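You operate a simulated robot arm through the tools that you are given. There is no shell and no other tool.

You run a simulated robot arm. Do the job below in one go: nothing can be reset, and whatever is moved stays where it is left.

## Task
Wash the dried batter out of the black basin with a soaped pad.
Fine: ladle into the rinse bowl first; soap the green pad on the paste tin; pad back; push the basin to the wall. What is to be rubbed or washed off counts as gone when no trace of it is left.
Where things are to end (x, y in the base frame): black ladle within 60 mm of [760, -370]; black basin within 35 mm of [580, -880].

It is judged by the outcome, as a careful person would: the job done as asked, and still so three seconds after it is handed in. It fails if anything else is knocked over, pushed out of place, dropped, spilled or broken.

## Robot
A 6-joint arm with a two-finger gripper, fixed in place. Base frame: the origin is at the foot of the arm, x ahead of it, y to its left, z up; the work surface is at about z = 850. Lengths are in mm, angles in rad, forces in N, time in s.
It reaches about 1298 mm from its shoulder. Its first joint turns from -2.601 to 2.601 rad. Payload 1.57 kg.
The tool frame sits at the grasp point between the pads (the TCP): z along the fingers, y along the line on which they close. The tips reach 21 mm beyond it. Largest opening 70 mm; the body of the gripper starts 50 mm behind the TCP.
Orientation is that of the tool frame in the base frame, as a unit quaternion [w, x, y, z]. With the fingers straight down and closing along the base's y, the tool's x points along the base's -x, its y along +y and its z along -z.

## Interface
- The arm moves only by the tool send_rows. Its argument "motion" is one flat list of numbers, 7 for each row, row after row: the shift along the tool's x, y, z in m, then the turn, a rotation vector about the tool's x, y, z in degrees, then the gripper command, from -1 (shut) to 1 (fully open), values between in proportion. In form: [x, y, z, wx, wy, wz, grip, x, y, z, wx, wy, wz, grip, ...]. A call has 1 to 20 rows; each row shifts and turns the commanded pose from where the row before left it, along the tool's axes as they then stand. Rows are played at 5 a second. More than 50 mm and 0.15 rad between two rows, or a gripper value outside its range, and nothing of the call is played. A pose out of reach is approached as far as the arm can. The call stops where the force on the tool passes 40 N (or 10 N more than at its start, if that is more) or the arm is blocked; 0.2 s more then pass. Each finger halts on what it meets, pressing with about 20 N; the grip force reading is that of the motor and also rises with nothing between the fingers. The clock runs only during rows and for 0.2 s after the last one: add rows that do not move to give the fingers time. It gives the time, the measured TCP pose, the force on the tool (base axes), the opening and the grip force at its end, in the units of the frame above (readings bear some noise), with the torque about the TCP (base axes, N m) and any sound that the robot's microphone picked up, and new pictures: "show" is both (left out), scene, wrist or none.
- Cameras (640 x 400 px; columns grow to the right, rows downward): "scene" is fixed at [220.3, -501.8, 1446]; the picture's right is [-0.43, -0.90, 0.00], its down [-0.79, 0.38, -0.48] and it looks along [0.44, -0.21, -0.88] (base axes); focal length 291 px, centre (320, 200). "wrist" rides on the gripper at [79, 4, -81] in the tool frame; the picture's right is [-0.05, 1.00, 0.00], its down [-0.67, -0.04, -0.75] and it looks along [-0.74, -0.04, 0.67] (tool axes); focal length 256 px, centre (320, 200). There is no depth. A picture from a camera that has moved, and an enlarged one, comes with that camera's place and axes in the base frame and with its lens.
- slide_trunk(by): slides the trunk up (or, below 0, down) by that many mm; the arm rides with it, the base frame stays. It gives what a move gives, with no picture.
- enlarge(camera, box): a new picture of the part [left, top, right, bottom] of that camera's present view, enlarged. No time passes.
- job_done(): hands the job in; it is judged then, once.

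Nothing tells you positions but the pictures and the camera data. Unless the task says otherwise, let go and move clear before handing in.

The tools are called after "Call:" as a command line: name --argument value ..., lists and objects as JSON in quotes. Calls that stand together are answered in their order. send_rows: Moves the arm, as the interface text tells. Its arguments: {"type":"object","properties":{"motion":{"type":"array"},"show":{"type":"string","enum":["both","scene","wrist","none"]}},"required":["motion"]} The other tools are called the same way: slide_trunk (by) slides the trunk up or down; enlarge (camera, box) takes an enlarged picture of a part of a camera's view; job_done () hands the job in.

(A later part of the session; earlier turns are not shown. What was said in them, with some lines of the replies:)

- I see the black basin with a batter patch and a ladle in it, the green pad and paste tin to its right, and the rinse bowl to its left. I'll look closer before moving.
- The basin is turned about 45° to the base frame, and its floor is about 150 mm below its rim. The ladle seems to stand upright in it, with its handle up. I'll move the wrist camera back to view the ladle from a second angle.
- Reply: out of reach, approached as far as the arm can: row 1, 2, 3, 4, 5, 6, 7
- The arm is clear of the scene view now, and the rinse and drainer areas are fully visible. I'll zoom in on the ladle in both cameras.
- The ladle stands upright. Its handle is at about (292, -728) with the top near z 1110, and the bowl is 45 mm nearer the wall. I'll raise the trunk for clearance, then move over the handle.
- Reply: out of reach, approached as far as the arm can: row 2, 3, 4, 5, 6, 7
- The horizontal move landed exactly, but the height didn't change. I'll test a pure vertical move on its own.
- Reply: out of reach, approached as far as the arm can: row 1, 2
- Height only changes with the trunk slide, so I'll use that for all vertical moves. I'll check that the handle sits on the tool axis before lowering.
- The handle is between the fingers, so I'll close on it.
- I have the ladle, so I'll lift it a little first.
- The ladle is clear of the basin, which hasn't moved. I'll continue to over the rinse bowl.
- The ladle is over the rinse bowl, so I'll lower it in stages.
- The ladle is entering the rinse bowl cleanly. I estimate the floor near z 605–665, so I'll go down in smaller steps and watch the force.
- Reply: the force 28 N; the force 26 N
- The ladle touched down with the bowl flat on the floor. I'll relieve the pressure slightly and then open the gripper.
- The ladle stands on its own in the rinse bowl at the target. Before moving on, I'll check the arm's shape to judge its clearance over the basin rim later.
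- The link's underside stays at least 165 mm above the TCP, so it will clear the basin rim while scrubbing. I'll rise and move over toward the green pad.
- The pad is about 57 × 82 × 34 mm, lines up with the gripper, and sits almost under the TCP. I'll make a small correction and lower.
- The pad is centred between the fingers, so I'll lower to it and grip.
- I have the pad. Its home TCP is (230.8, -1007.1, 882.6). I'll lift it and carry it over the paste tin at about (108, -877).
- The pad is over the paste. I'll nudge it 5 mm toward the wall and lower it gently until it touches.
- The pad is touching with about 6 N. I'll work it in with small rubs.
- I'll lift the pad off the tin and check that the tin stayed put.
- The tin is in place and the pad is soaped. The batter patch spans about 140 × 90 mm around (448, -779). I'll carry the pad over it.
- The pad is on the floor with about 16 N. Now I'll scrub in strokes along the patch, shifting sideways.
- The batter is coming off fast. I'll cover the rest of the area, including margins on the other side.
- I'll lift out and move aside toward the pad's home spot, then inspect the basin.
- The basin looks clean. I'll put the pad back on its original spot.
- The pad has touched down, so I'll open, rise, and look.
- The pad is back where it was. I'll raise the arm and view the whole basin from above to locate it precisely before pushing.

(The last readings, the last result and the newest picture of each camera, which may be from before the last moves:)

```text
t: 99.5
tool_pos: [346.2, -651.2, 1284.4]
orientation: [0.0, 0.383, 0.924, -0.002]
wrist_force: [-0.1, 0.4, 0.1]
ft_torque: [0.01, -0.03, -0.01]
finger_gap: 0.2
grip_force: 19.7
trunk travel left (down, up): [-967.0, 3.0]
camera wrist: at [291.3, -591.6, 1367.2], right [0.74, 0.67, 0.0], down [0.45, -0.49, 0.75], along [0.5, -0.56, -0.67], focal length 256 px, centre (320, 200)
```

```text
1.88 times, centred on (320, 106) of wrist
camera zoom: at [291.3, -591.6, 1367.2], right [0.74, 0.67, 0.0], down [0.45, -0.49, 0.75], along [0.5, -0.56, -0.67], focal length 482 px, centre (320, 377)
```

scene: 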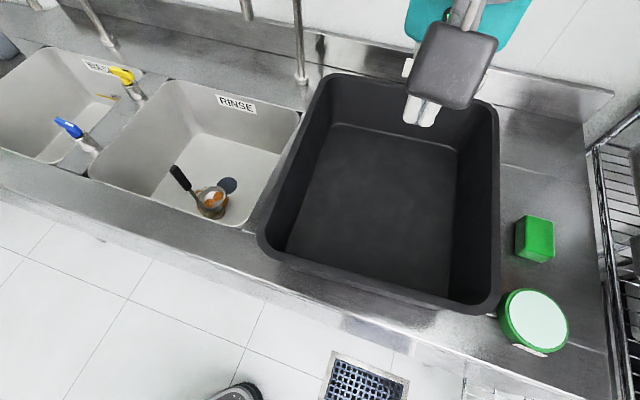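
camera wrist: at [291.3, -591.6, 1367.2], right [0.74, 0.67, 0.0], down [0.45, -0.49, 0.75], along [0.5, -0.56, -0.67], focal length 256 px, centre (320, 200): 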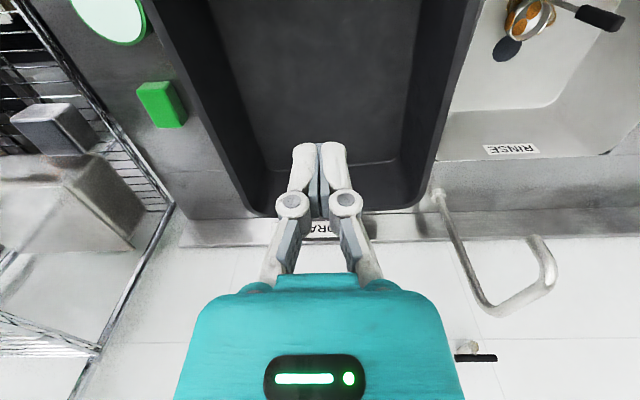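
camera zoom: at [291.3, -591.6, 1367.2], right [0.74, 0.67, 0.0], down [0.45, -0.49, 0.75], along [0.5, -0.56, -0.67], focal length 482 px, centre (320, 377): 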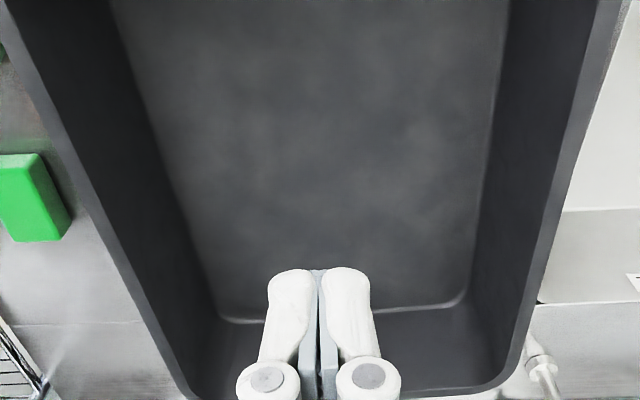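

Call:
enlarge --camera "scene" --box '[250, 210, 390, 310]'

Call:
enlarge --camera "scene" --box '[380, 230, 520, 330]'

Call:
enlarge --camera "scene" --box '[290, 60, 430, 160]'

Call:
enlarge --camera "scene" --box '[410, 60, 550, 160]'

```text
4.00 times, centred on (320, 260) of scene
camera zoom: at [220.3, -501.8, 1446.0], right [-0.43, -0.9, 0.0], down [-0.79, 0.38, -0.48], along [0.44, -0.21, -0.88], focal length 1163 px, centre (320, -40)
```

zoom: 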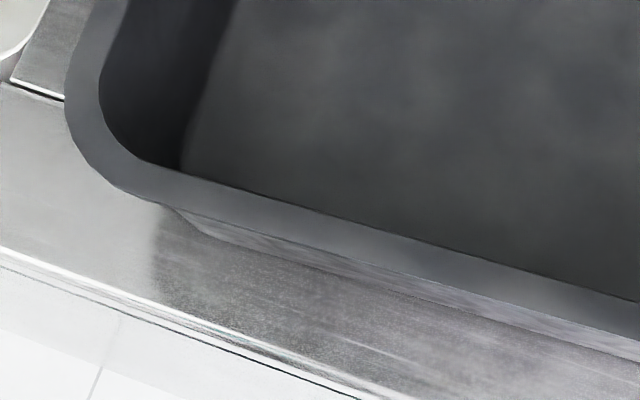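

```text
4.00 times, centred on (450, 280) of scene
camera zoom: at [220.3, -501.8, 1446.0], right [-0.43, -0.9, 0.0], down [-0.79, 0.38, -0.48], along [0.44, -0.21, -0.88], focal length 1163 px, centre (-200, -120)
```

zoom: 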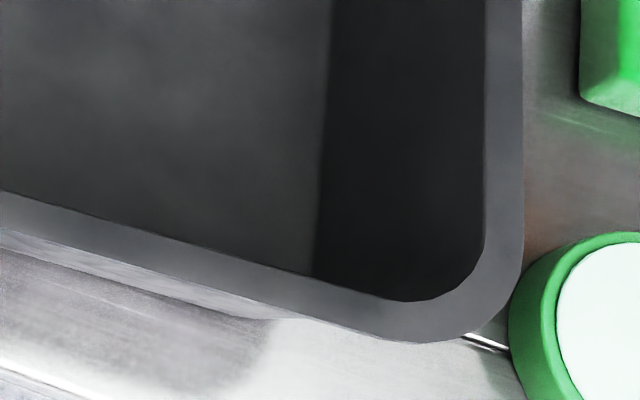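

```text
4.00 times, centred on (360, 110) of scene
camera zoom: at [220.3, -501.8, 1446.0], right [-0.43, -0.9, 0.0], down [-0.79, 0.38, -0.48], along [0.44, -0.21, -0.88], focal length 1163 px, centre (160, 560)
```

zoom: 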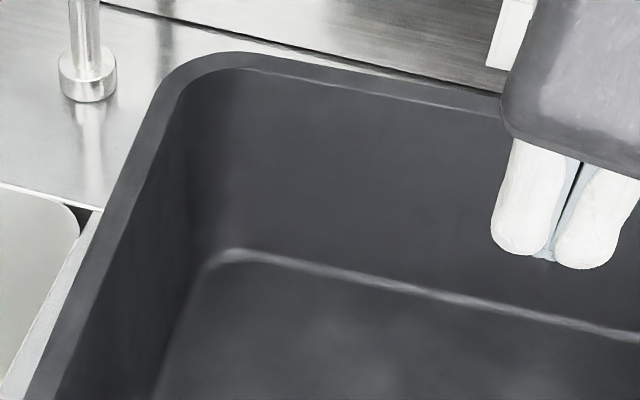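

```text
4.00 times, centred on (480, 110) of scene
camera zoom: at [220.3, -501.8, 1446.0], right [-0.43, -0.9, 0.0], down [-0.79, 0.38, -0.48], along [0.44, -0.21, -0.88], focal length 1163 px, centre (-320, 560)
```

zoom: 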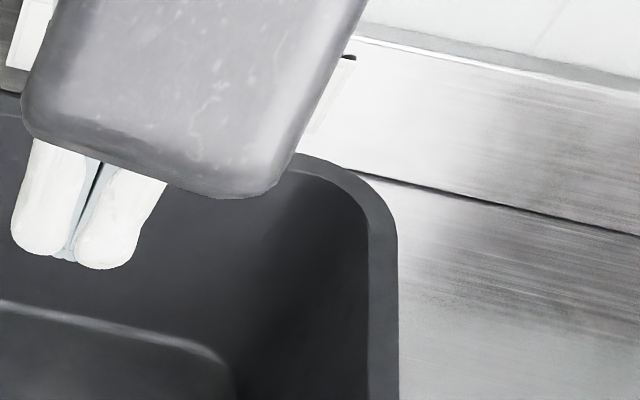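

The basin's centre is at about (445, -755), so it needs roughly 185 mm along about (0.73, -0.68). I'll go in front of its near wall with the fingers open, giving two contact points, and push squarely.

Call:
send_rows --motion '[0, 0, 0, 0, 0, -2, 1, 0.0395, -0.0031, 0, 0, 0, 0, 1, 0.0395, -0.0031, 0, 0, 0, 0, 1, 0.0395, -0.0031, 0, 0, 0, 0, 1, 0, 0, 0, 0, 0, 0, 1, 0, 0, 0, 0, 0, 0, 1]' --show "none"

Call:
slide_trunk --by -220

Call:
send_rows --motion '[0, 0, 0, 0, 0, 0, 1]'

```text
t: 100.9
tool_pos: [251.9, -577.1, 1285.2]
orientation: [0.0, 0.367, 0.93, -0.001]
wrist_force: [-0.5, -0.2, -0.2]
ft_torque: [0.02, -0.02, 0.05]
finger_gap: 69.9
grip_force: 0.0
out of reach, approached as far as the arm can: row 4
trunk travel left (down, up): [-967.0, 3.0]
```

```text
t: 103.2
tool_pos: [252.0, -577.0, 1065.8]
orientation: [0.0, 0.367, 0.93, -0.002]
wrist_force: [0.6, 0.0, 0.5]
ft_torque: [0.0, -0.01, -0.02]
finger_gap: 70.0
grip_force: 0.1
trunk travel left (down, up): [-747.0, 223.0]
```

```text
t: 103.7
tool_pos: [251.9, -577.8, 1065.4]
orientation: [-0.001, 0.367, 0.93, -0.001]
wrist_force: [-0.1, -0.4, -0.3]
ft_torque: [0.01, -0.04, 0.02]
finger_gap: 70.0
grip_force: 0.1
trunk travel left (down, up): [-747.0, 223.0]
camera wrist: at [196.0, -520.6, 1147.3], right [0.72, 0.69, 0.0], down [0.46, -0.48, 0.75], along [0.52, -0.54, -0.67], focal length 256 px, centre (320, 200)
```

scene: 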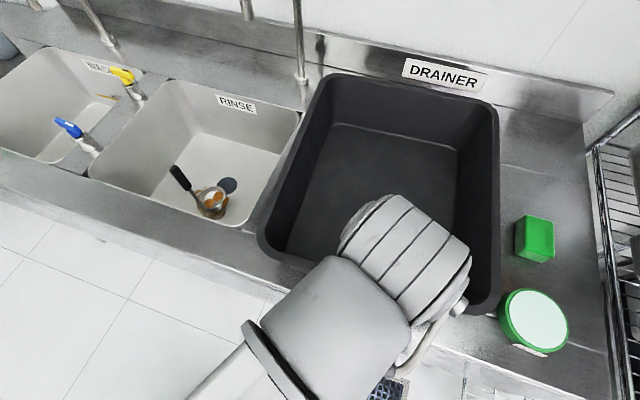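
wrist: 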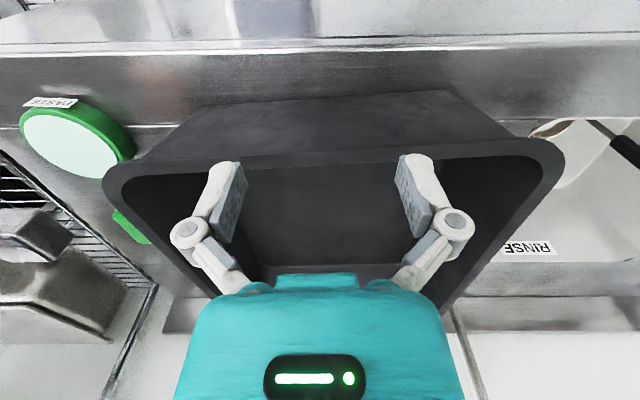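

I'm centred in front of the basin's near wall with about a 17 mm gap. I'll lower so the fingers meet the wall below the rim.

Call:
slide_trunk --by -95

Call:
send_rows --motion '[0, 0, 0, 0, 0, 0, 1]'

```text
t: 104.9
tool_pos: [252.9, -577.0, 971.9]
orientation: [0.0, 0.367, 0.93, -0.002]
wrist_force: [-0.9, 0.0, -0.7]
ft_torque: [0.01, 0.02, 0.02]
finger_gap: 70.0
grip_force: 0.2
trunk travel left (down, up): [-652.0, 318.0]
```

```text
t: 105.3
tool_pos: [252.5, -578.5, 970.6]
orientation: [0.0, 0.366, 0.93, -0.002]
wrist_force: [0.7, 0.3, -0.3]
ft_torque: [0.01, 0.04, 0.0]
finger_gap: 70.0
grip_force: 0.1
trunk travel left (down, up): [-652.0, 318.0]
camera wrist: at [196.0, -520.6, 1052.3], right [0.72, 0.69, 0.0], down [0.46, -0.48, 0.75], along [0.52, -0.54, -0.67], focal length 256 px, centre (320, 200)
```

scene: 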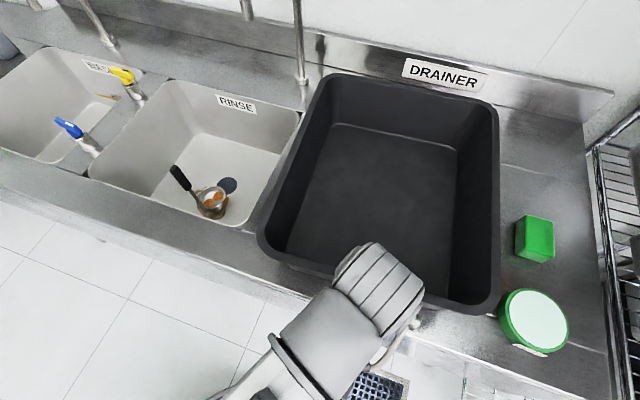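
wrist: 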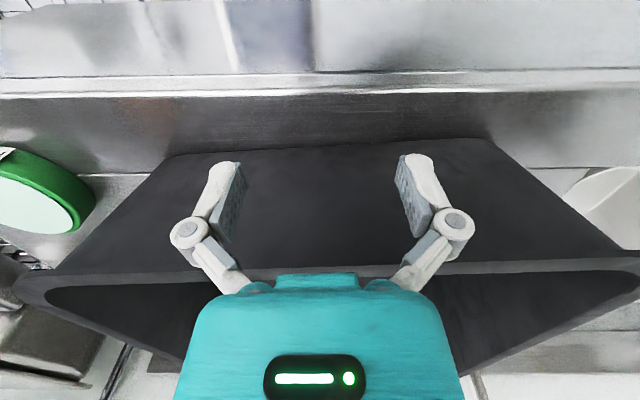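

Call:
send_rows --motion '[-0.01, 0, 0, 0, 0, 0, 1, -0.01, 0, 0, 0, 0, 0, 1, -0.008, 0, 0, 0, 0, 0, 1, -0.008, 0, 0, 0, 0, 0, 1, -0.008, 0, 0, 0, 0, 0, 1, -0.008, 0, 0, 0, 0, 0, 1, -0.008, 0, 0, 0, 0, 0, 1]'

```text
t: 106.9
tool_pos: [296.3, -619.4, 971.3]
orientation: [-0.001, 0.366, 0.931, -0.002]
wrist_force: [-0.9, 1.2, 0.0]
ft_torque: [-0.03, 0.01, 0.02]
finger_gap: 70.0
grip_force: 0.1
trunk travel left (down, up): [-652.0, 318.0]
camera wrist: at [239.8, -562.7, 1052.3], right [0.72, 0.69, 0.0], down [0.46, -0.48, 0.75], along [0.52, -0.54, -0.67], focal length 256 px, centre (320, 200)
```

scene: 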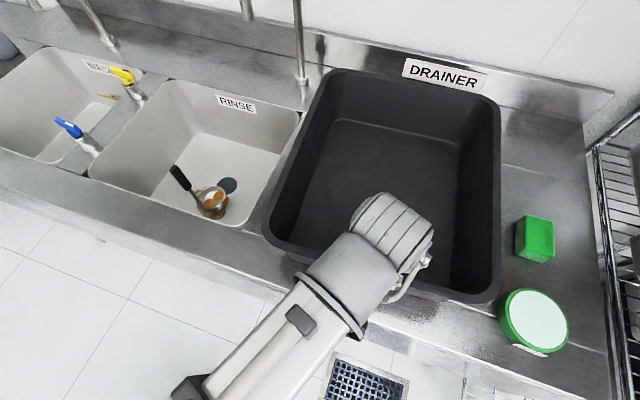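
wrist: 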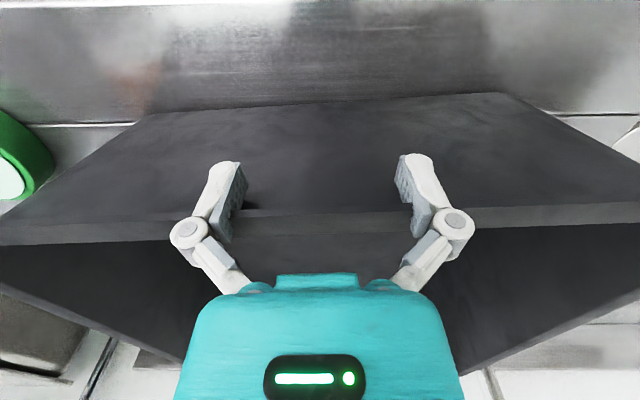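

The basin moves with light force. I'll keep pushing.

Call:
send_rows --motion '[-0.01, 0, 0, 0, 0, 0, 1, -0.01, 0, 0, 0, 0, 0, 1, -0.01, 0, 0, 0, 0, 0, 1, -0.01, 0, 0, 0, 0, 0, 1, -0.01, 0, 0, 0, 0, 0, 1, -0.01, 0, 0, 0, 0, 0, 1, -0.01, 0, 0, 0, 0, 0, 1, -0.01, 0, 0, 0, 0, 0, 1, -0.01, 0, 0, 0, 0, 0, 1]'

Call:
enlarge --camera "scene" --box '[250, 30, 520, 310]'

```text
t: 108.9
tool_pos: [361.6, -680.0, 970.2]
orientation: [0.0, 0.367, 0.93, -0.002]
wrist_force: [-1.2, 0.3, 0.2]
ft_torque: [-0.04, 0.01, 0.03]
finger_gap: 69.9
grip_force: 0.0
trunk travel left (down, up): [-652.0, 318.0]
camera wrist: at [304.5, -622.3, 1052.3], right [0.72, 0.69, 0.0], down [0.46, -0.48, 0.75], along [0.52, -0.54, -0.67], focal length 256 px, centre (320, 200)
```

scene: 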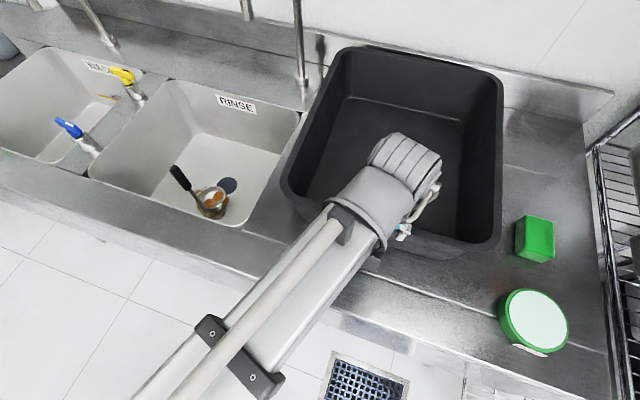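
wrist: 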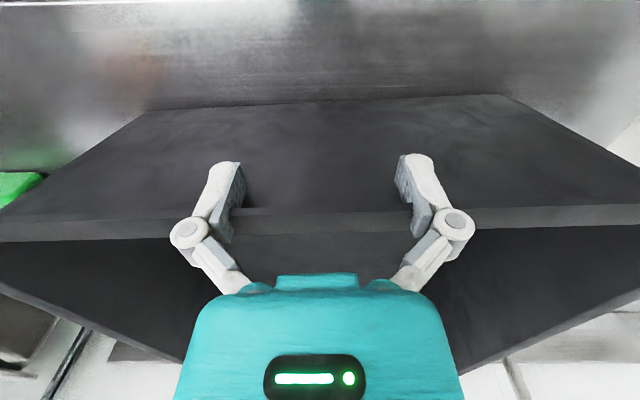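

```text
1.43 times, centred on (385, 170) of scene
camera zoom: at [220.3, -501.8, 1446.0], right [-0.43, -0.9, 0.0], down [-0.79, 0.38, -0.48], along [0.44, -0.21, -0.88], focal length 415 px, centre (227, 243)
```

zoom: 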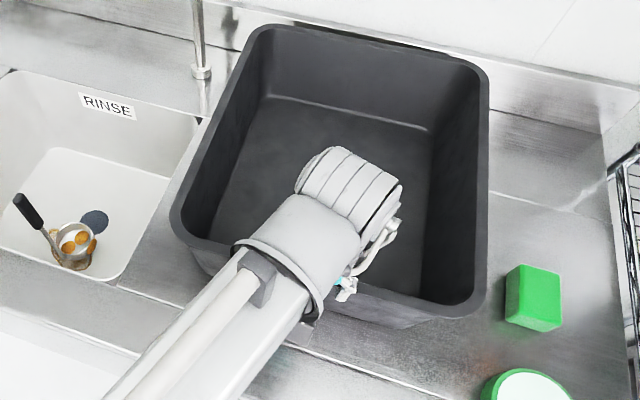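

Call:
enlarge --camera "scene" --box '[300, 30, 440, 130]'

Call:
enlarge --camera "scene" --box '[410, 50, 550, 150]'

Call:
enlarge --camera "scene" --box '[260, 150, 400, 250]'

Call:
enlarge --camera "scene" --box '[400, 180, 540, 280]'

```text
4.00 times, centred on (370, 80) of scene
camera zoom: at [220.3, -501.8, 1446.0], right [-0.43, -0.9, 0.0], down [-0.79, 0.38, -0.48], along [0.44, -0.21, -0.88], focal length 1163 px, centre (120, 680)
```

zoom: 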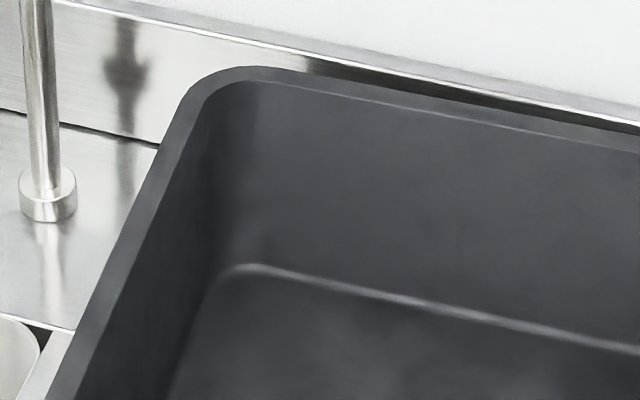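

```text
4.00 times, centred on (480, 100) of scene
camera zoom: at [220.3, -501.8, 1446.0], right [-0.43, -0.9, 0.0], down [-0.79, 0.38, -0.48], along [0.44, -0.21, -0.88], focal length 1163 px, centre (-320, 600)
```

zoom: 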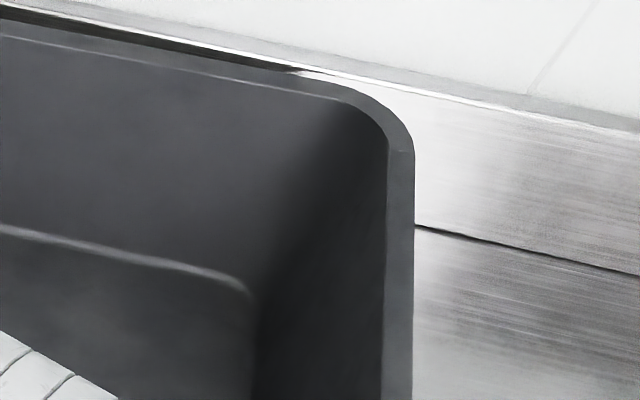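

```text
4.00 times, centred on (330, 200) of scene
camera zoom: at [220.3, -501.8, 1446.0], right [-0.43, -0.9, 0.0], down [-0.79, 0.38, -0.48], along [0.44, -0.21, -0.88], focal length 1163 px, centre (280, 200)
```

zoom: 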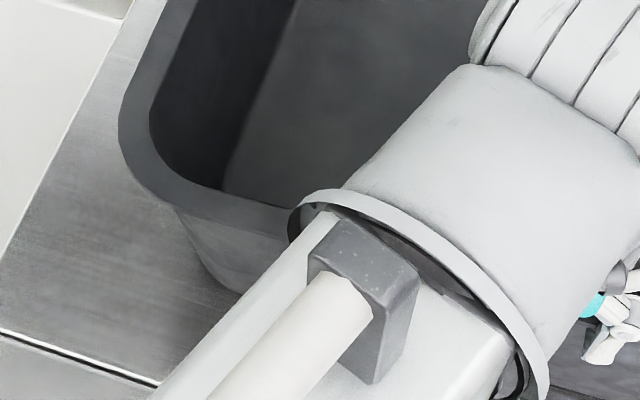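

```text
4.00 times, centred on (470, 230) of scene
camera zoom: at [220.3, -501.8, 1446.0], right [-0.43, -0.9, 0.0], down [-0.79, 0.38, -0.48], along [0.44, -0.21, -0.88], focal length 1163 px, centre (-280, 80)
```

zoom: 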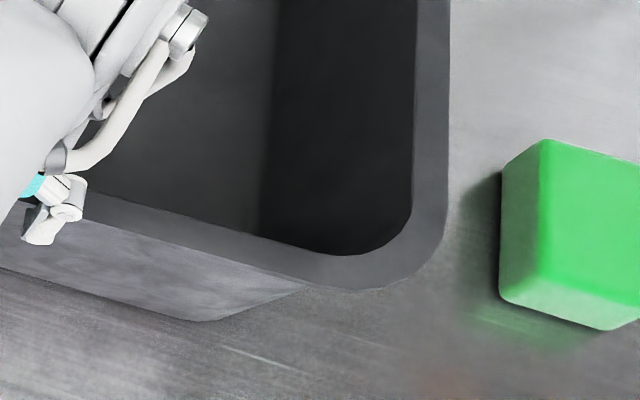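

The basin has moved about 109 mm, so about 55 mm remains to the target, which is nearly flush with the wall. I'll continue more slowly.

Call:
send_rows --motion '[-0.008, 0, 0, 0, 0, 0, 1, -0.008, 0, 0, 0, 0, 0, 1, -0.008, 0, 0, 0, 0, 0, 1, -0.008, 0, 0, 0, 0, 0, 1, -0.006, 0, 0, 0, 0, 0, 1]'

Call:
enlarge --camera "scene" --box '[300, 30, 440, 130]'

Call:
enlarge --camera "scene" --box '[410, 50, 550, 150]'

```text
t: 110.1
tool_pos: [390.7, -706.0, 970.2]
orientation: [0.0, 0.367, 0.93, -0.002]
wrist_force: [-1.8, 2.2, 0.7]
ft_torque: [-0.03, -0.04, -0.01]
finger_gap: 69.9
grip_force: 0.0
trunk travel left (down, up): [-652.0, 318.0]
camera wrist: at [333.4, -648.8, 1052.4], right [0.72, 0.69, 0.0], down [0.46, -0.48, 0.75], along [0.52, -0.54, -0.67], focal length 256 px, centre (320, 200)
```

scene: 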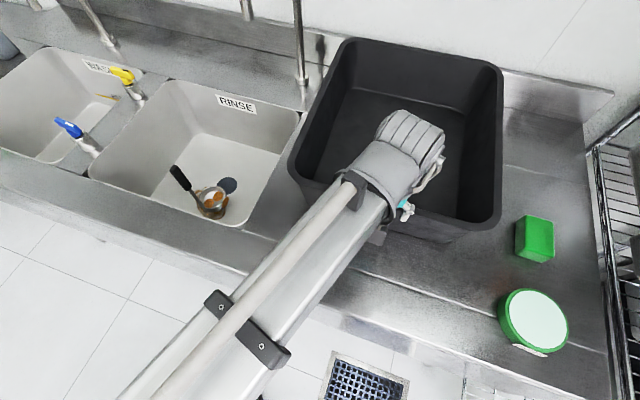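
wrist: 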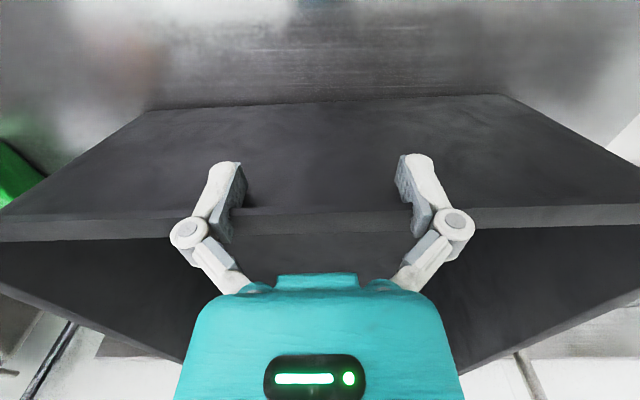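

```text
4.00 times, centred on (370, 80) of scene
camera zoom: at [220.3, -501.8, 1446.0], right [-0.43, -0.9, 0.0], down [-0.79, 0.38, -0.48], along [0.44, -0.21, -0.88], focal length 1163 px, centre (120, 680)
```

zoom: 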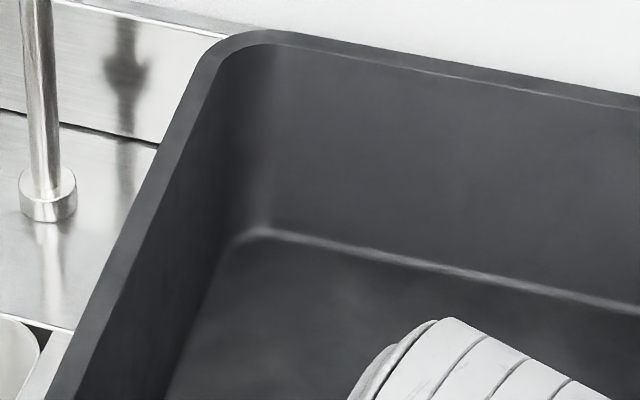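

```text
4.00 times, centred on (480, 100) of scene
camera zoom: at [220.3, -501.8, 1446.0], right [-0.43, -0.9, 0.0], down [-0.79, 0.38, -0.48], along [0.44, -0.21, -0.88], focal length 1163 px, centre (-320, 600)
```

zoom: 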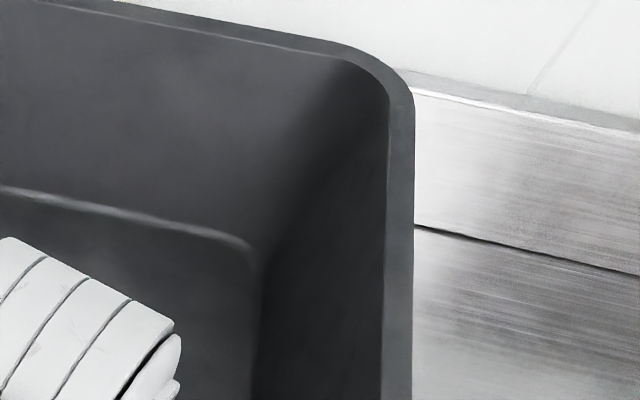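

I estimate the basin centre at about (559, -876). I'll push about 14 mm more in small steps and watch the force.

Call:
send_rows --motion '[-0.004, 0, 0, 0, 0, 0, 1, -0.004, 0, 0, 0, 0, 0, 1, -0.003, 0, 0, 0, 0, 0, 1, -0.003, 0, 0, 0, 0, 0, 1]'

Call:
enlarge --camera "scene" --box '[300, 30, 440, 130]'

Call:
enlarge --camera "scene" --box '[410, 50, 550, 150]'

```text
t: 111.1
tool_pos: [400.2, -716.6, 971.6]
orientation: [0.0, 0.367, 0.93, -0.002]
wrist_force: [-2.6, 1.8, 1.2]
ft_torque: [-0.06, -0.02, -0.11]
finger_gap: 70.1
grip_force: 0.1
trunk travel left (down, up): [-652.0, 318.0]
camera wrist: at [344.0, -659.0, 1052.5], right [0.72, 0.69, 0.0], down [0.46, -0.48, 0.75], along [0.52, -0.54, -0.67], focal length 256 px, centre (320, 200)
```

scene: 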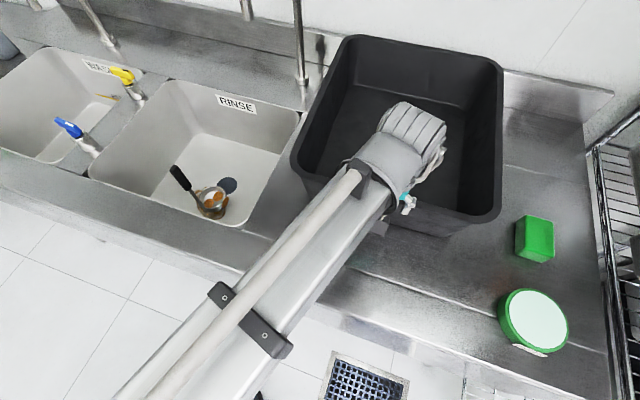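
wrist: 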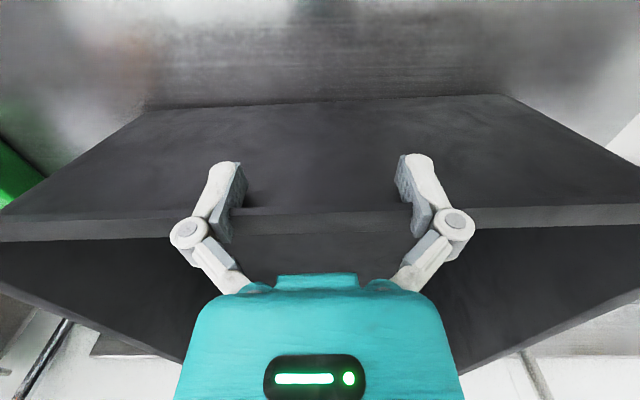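

```text
4.00 times, centred on (370, 80) of scene
camera zoom: at [220.3, -501.8, 1446.0], right [-0.43, -0.9, 0.0], down [-0.79, 0.38, -0.48], along [0.44, -0.21, -0.88], focal length 1163 px, centre (120, 680)
```

zoom: 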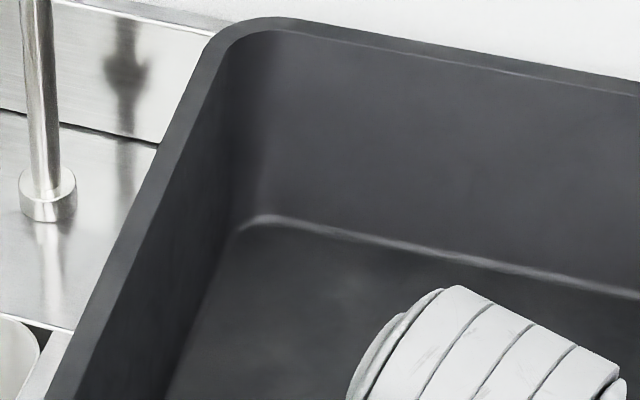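

```text
4.00 times, centred on (480, 100) of scene
camera zoom: at [220.3, -501.8, 1446.0], right [-0.43, -0.9, 0.0], down [-0.79, 0.38, -0.48], along [0.44, -0.21, -0.88], focal length 1163 px, centre (-320, 600)
```

zoom: 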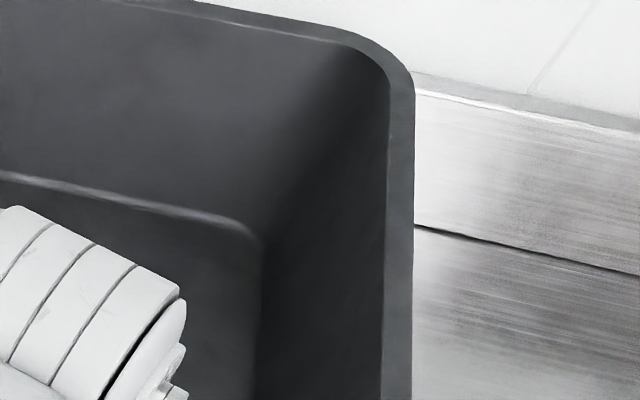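

The basin should now be within about 10 mm of the target. I'll back off, rise, and check it from above.

Call:
send_rows --motion '[0.02, 0, 0, 0, 0, 0, 1, 0.03, 0, 0, 0, 0, 0, 1, 0.03, 0, 0, 0, 0, 0, 1, 0, 0, 0, 0, 0, 0, 1]' --show "none"

Call:
slide_trunk --by 315

Call:
send_rows --motion '[-0.04, 0, 0, 0, 0, 0, 1, -0.04, 0, 0, 0, 0, 0, 1, -0.04, 0, 0, 0, 0, 0, 1, -0.04, 0, 0, 0, 0, 0, 1, -0.03, 0, 0, 0, 0, 0, 1, -0.03, 0, 0, 0, 0, 0, 1, 0, 0, 0, 0, 0, 0, 1]'

Call:
enlarge --camera "scene" --box '[270, 20, 530, 250]'

Call:
enlarge --camera "wrist" --box '[120, 0, 520, 250]'

```text
t: 112.1
tool_pos: [342.5, -661.7, 971.5]
orientation: [0.0, 0.367, 0.93, -0.002]
wrist_force: [-0.1, 0.2, -0.9]
ft_torque: [0.01, -0.01, 0.0]
finger_gap: 70.1
grip_force: 0.1
trunk travel left (down, up): [-652.0, 318.0]
```

```text
t: 115.3
tool_pos: [342.9, -662.4, 1286.1]
orientation: [0.0, 0.366, 0.931, -0.002]
wrist_force: [0.3, -0.7, 0.0]
ft_torque: [-0.01, 0.04, 0.01]
finger_gap: 69.8
grip_force: 0.0
trunk travel left (down, up): [-967.0, 3.0]
```

```text
t: 116.9
tool_pos: [504.5, -811.7, 1285.1]
orientation: [0.001, 0.366, 0.93, -0.002]
wrist_force: [-1.2, 0.2, 0.9]
ft_torque: [-0.01, -0.02, -0.01]
finger_gap: 69.8
grip_force: 0.0
trunk travel left (down, up): [-967.0, 3.0]
camera wrist: at [447.9, -755.2, 1367.5], right [0.72, 0.69, 0.0], down [0.46, -0.48, 0.75], along [0.52, -0.54, -0.67], focal length 256 px, centre (320, 200)
```

scene: 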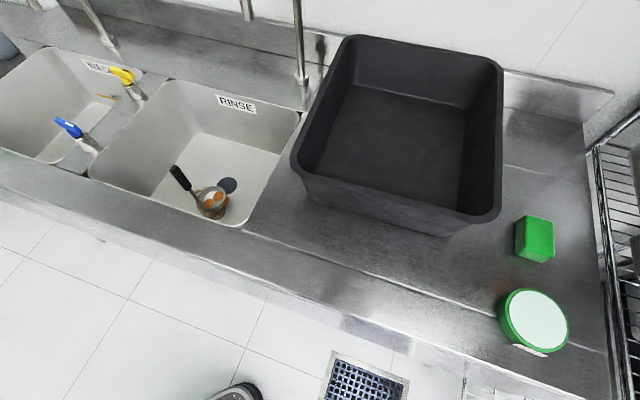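
wrist: 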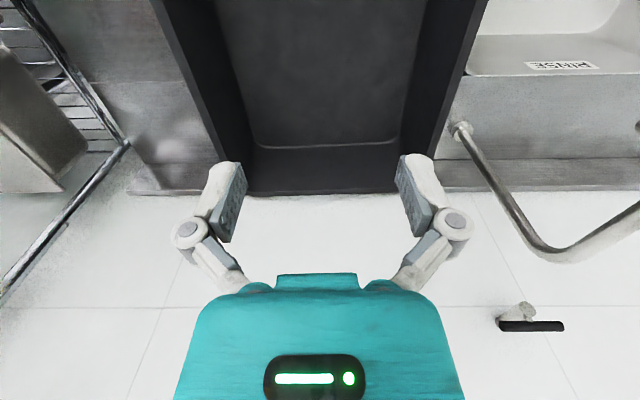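

```text
1.74 times, centred on (400, 135) of scene
camera zoom: at [220.3, -501.8, 1446.0], right [-0.43, -0.9, 0.0], down [-0.79, 0.38, -0.48], along [0.44, -0.21, -0.88], focal length 506 px, centre (181, 313)
```

zoom: 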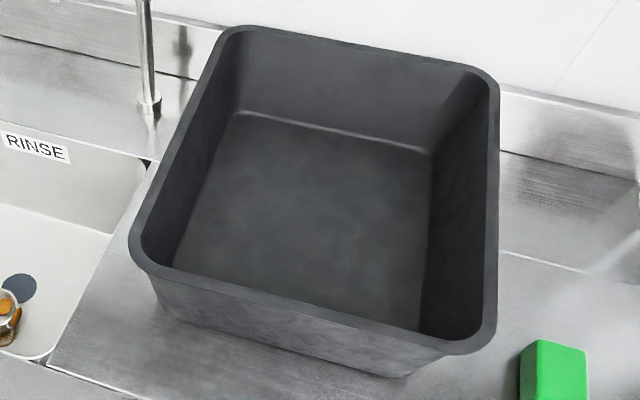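

```text
1.60 times, centred on (320, 125) of wrist
camera zoom: at [447.9, -755.2, 1367.5], right [0.72, 0.69, 0.0], down [0.46, -0.48, 0.75], along [0.52, -0.54, -0.67], focal length 410 px, centre (320, 320)
```

zoom: 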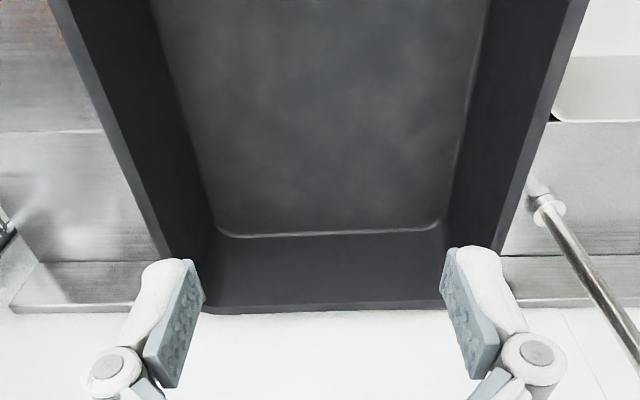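

Everything looks in place, and I put the basin centre at about (572, -881). I'll do a final close check of the basin floor, ladle, pad and tin.

Call:
enlarge --camera "scene" --box '[310, 75, 480, 200]'

Call:
enlarge --camera "scene" --box '[140, 130, 280, 230]'

Call:
enlarge --camera "wrist" --box '[200, 0, 440, 150]'

Call:
enlarge --camera "scene" --box '[480, 190, 640, 370]'

```text
3.20 times, centred on (395, 138) of scene
camera zoom: at [220.3, -501.8, 1446.0], right [-0.43, -0.9, 0.0], down [-0.79, 0.38, -0.48], along [0.44, -0.21, -0.88], focal length 930 px, centre (80, 400)
```

zoom: 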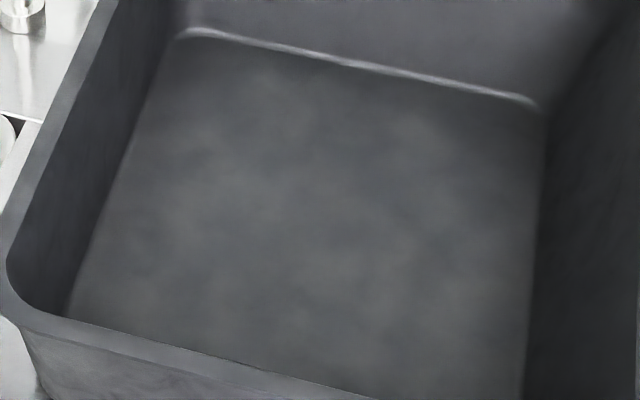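

```text
4.00 times, centred on (210, 180) of scene
camera zoom: at [220.3, -501.8, 1446.0], right [-0.43, -0.9, 0.0], down [-0.79, 0.38, -0.48], along [0.44, -0.21, -0.88], focal length 1163 px, centre (760, 280)
```

zoom: 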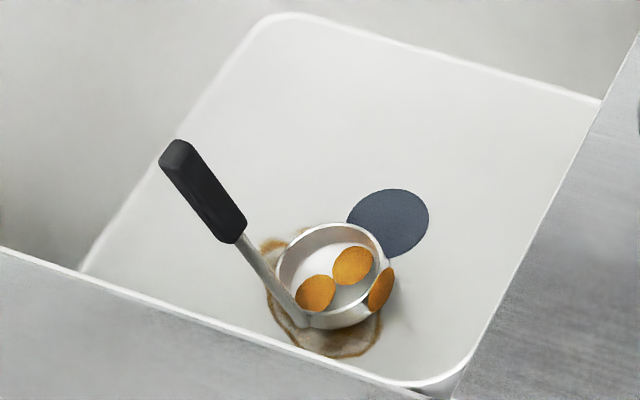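

```text
2.67 times, centred on (320, 75) of wrist
camera zoom: at [447.9, -755.2, 1367.5], right [0.72, 0.69, 0.0], down [0.46, -0.48, 0.75], along [0.52, -0.54, -0.67], focal length 683 px, centre (320, 533)
```

zoom: 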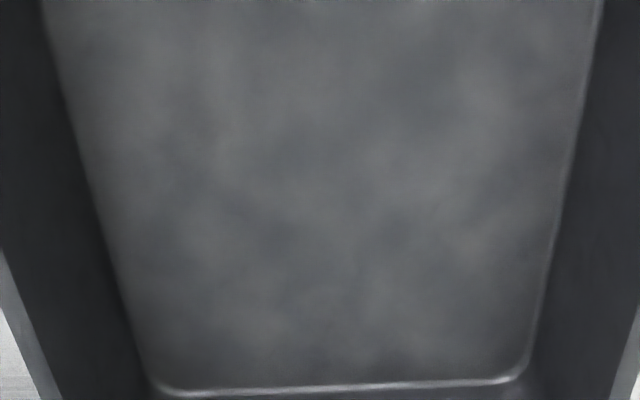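

```text
2.22 times, centred on (560, 280) of scene
camera zoom: at [220.3, -501.8, 1446.0], right [-0.43, -0.9, 0.0], down [-0.79, 0.38, -0.48], along [0.44, -0.21, -0.88], focal length 646 px, centre (-213, 22)
```

zoom: 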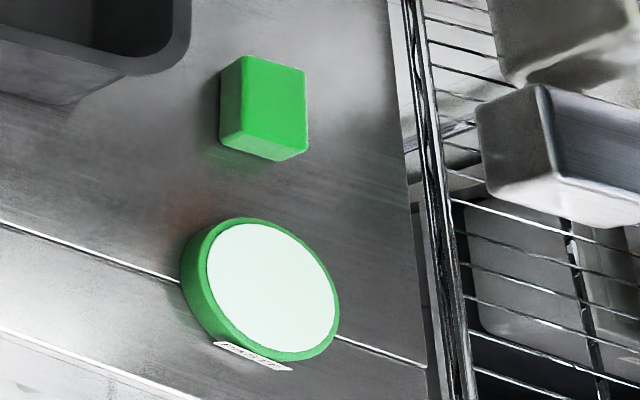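

The basin floor shows no trace of batter. The ladle stands in the rinse bowl, the pad and tin are in their original places, and the basin is by the wall at about its target. The gripper is open and clear, so I'm handing in.

Call:
job_done

```text
The job is handed in.
```

The job is handed in. The batter is washed out of the basin, and no trace shows in either camera view. I could not see the inside of the basin's front wall.

- **Ladle:** it stands upright in the rinse bowl. The middle of the ladle is about 5 mm from [760, -370] by my estimate.
- **Pad:** I soaped it on the paste tin, scrubbed the basin with it, and set it back where it was. The tin did not move.
- **Basin:** I pushed it toward the wall and stopped at its target position. I put its centre at about (572, -881), and my separate estimates all fall within about 18 mm of [580, -880]. It may still be about 15 mm short of touching the wall.

The brown stain in the rinse bowl was not part of the job. I left it alone, and the ladle now rests on it.
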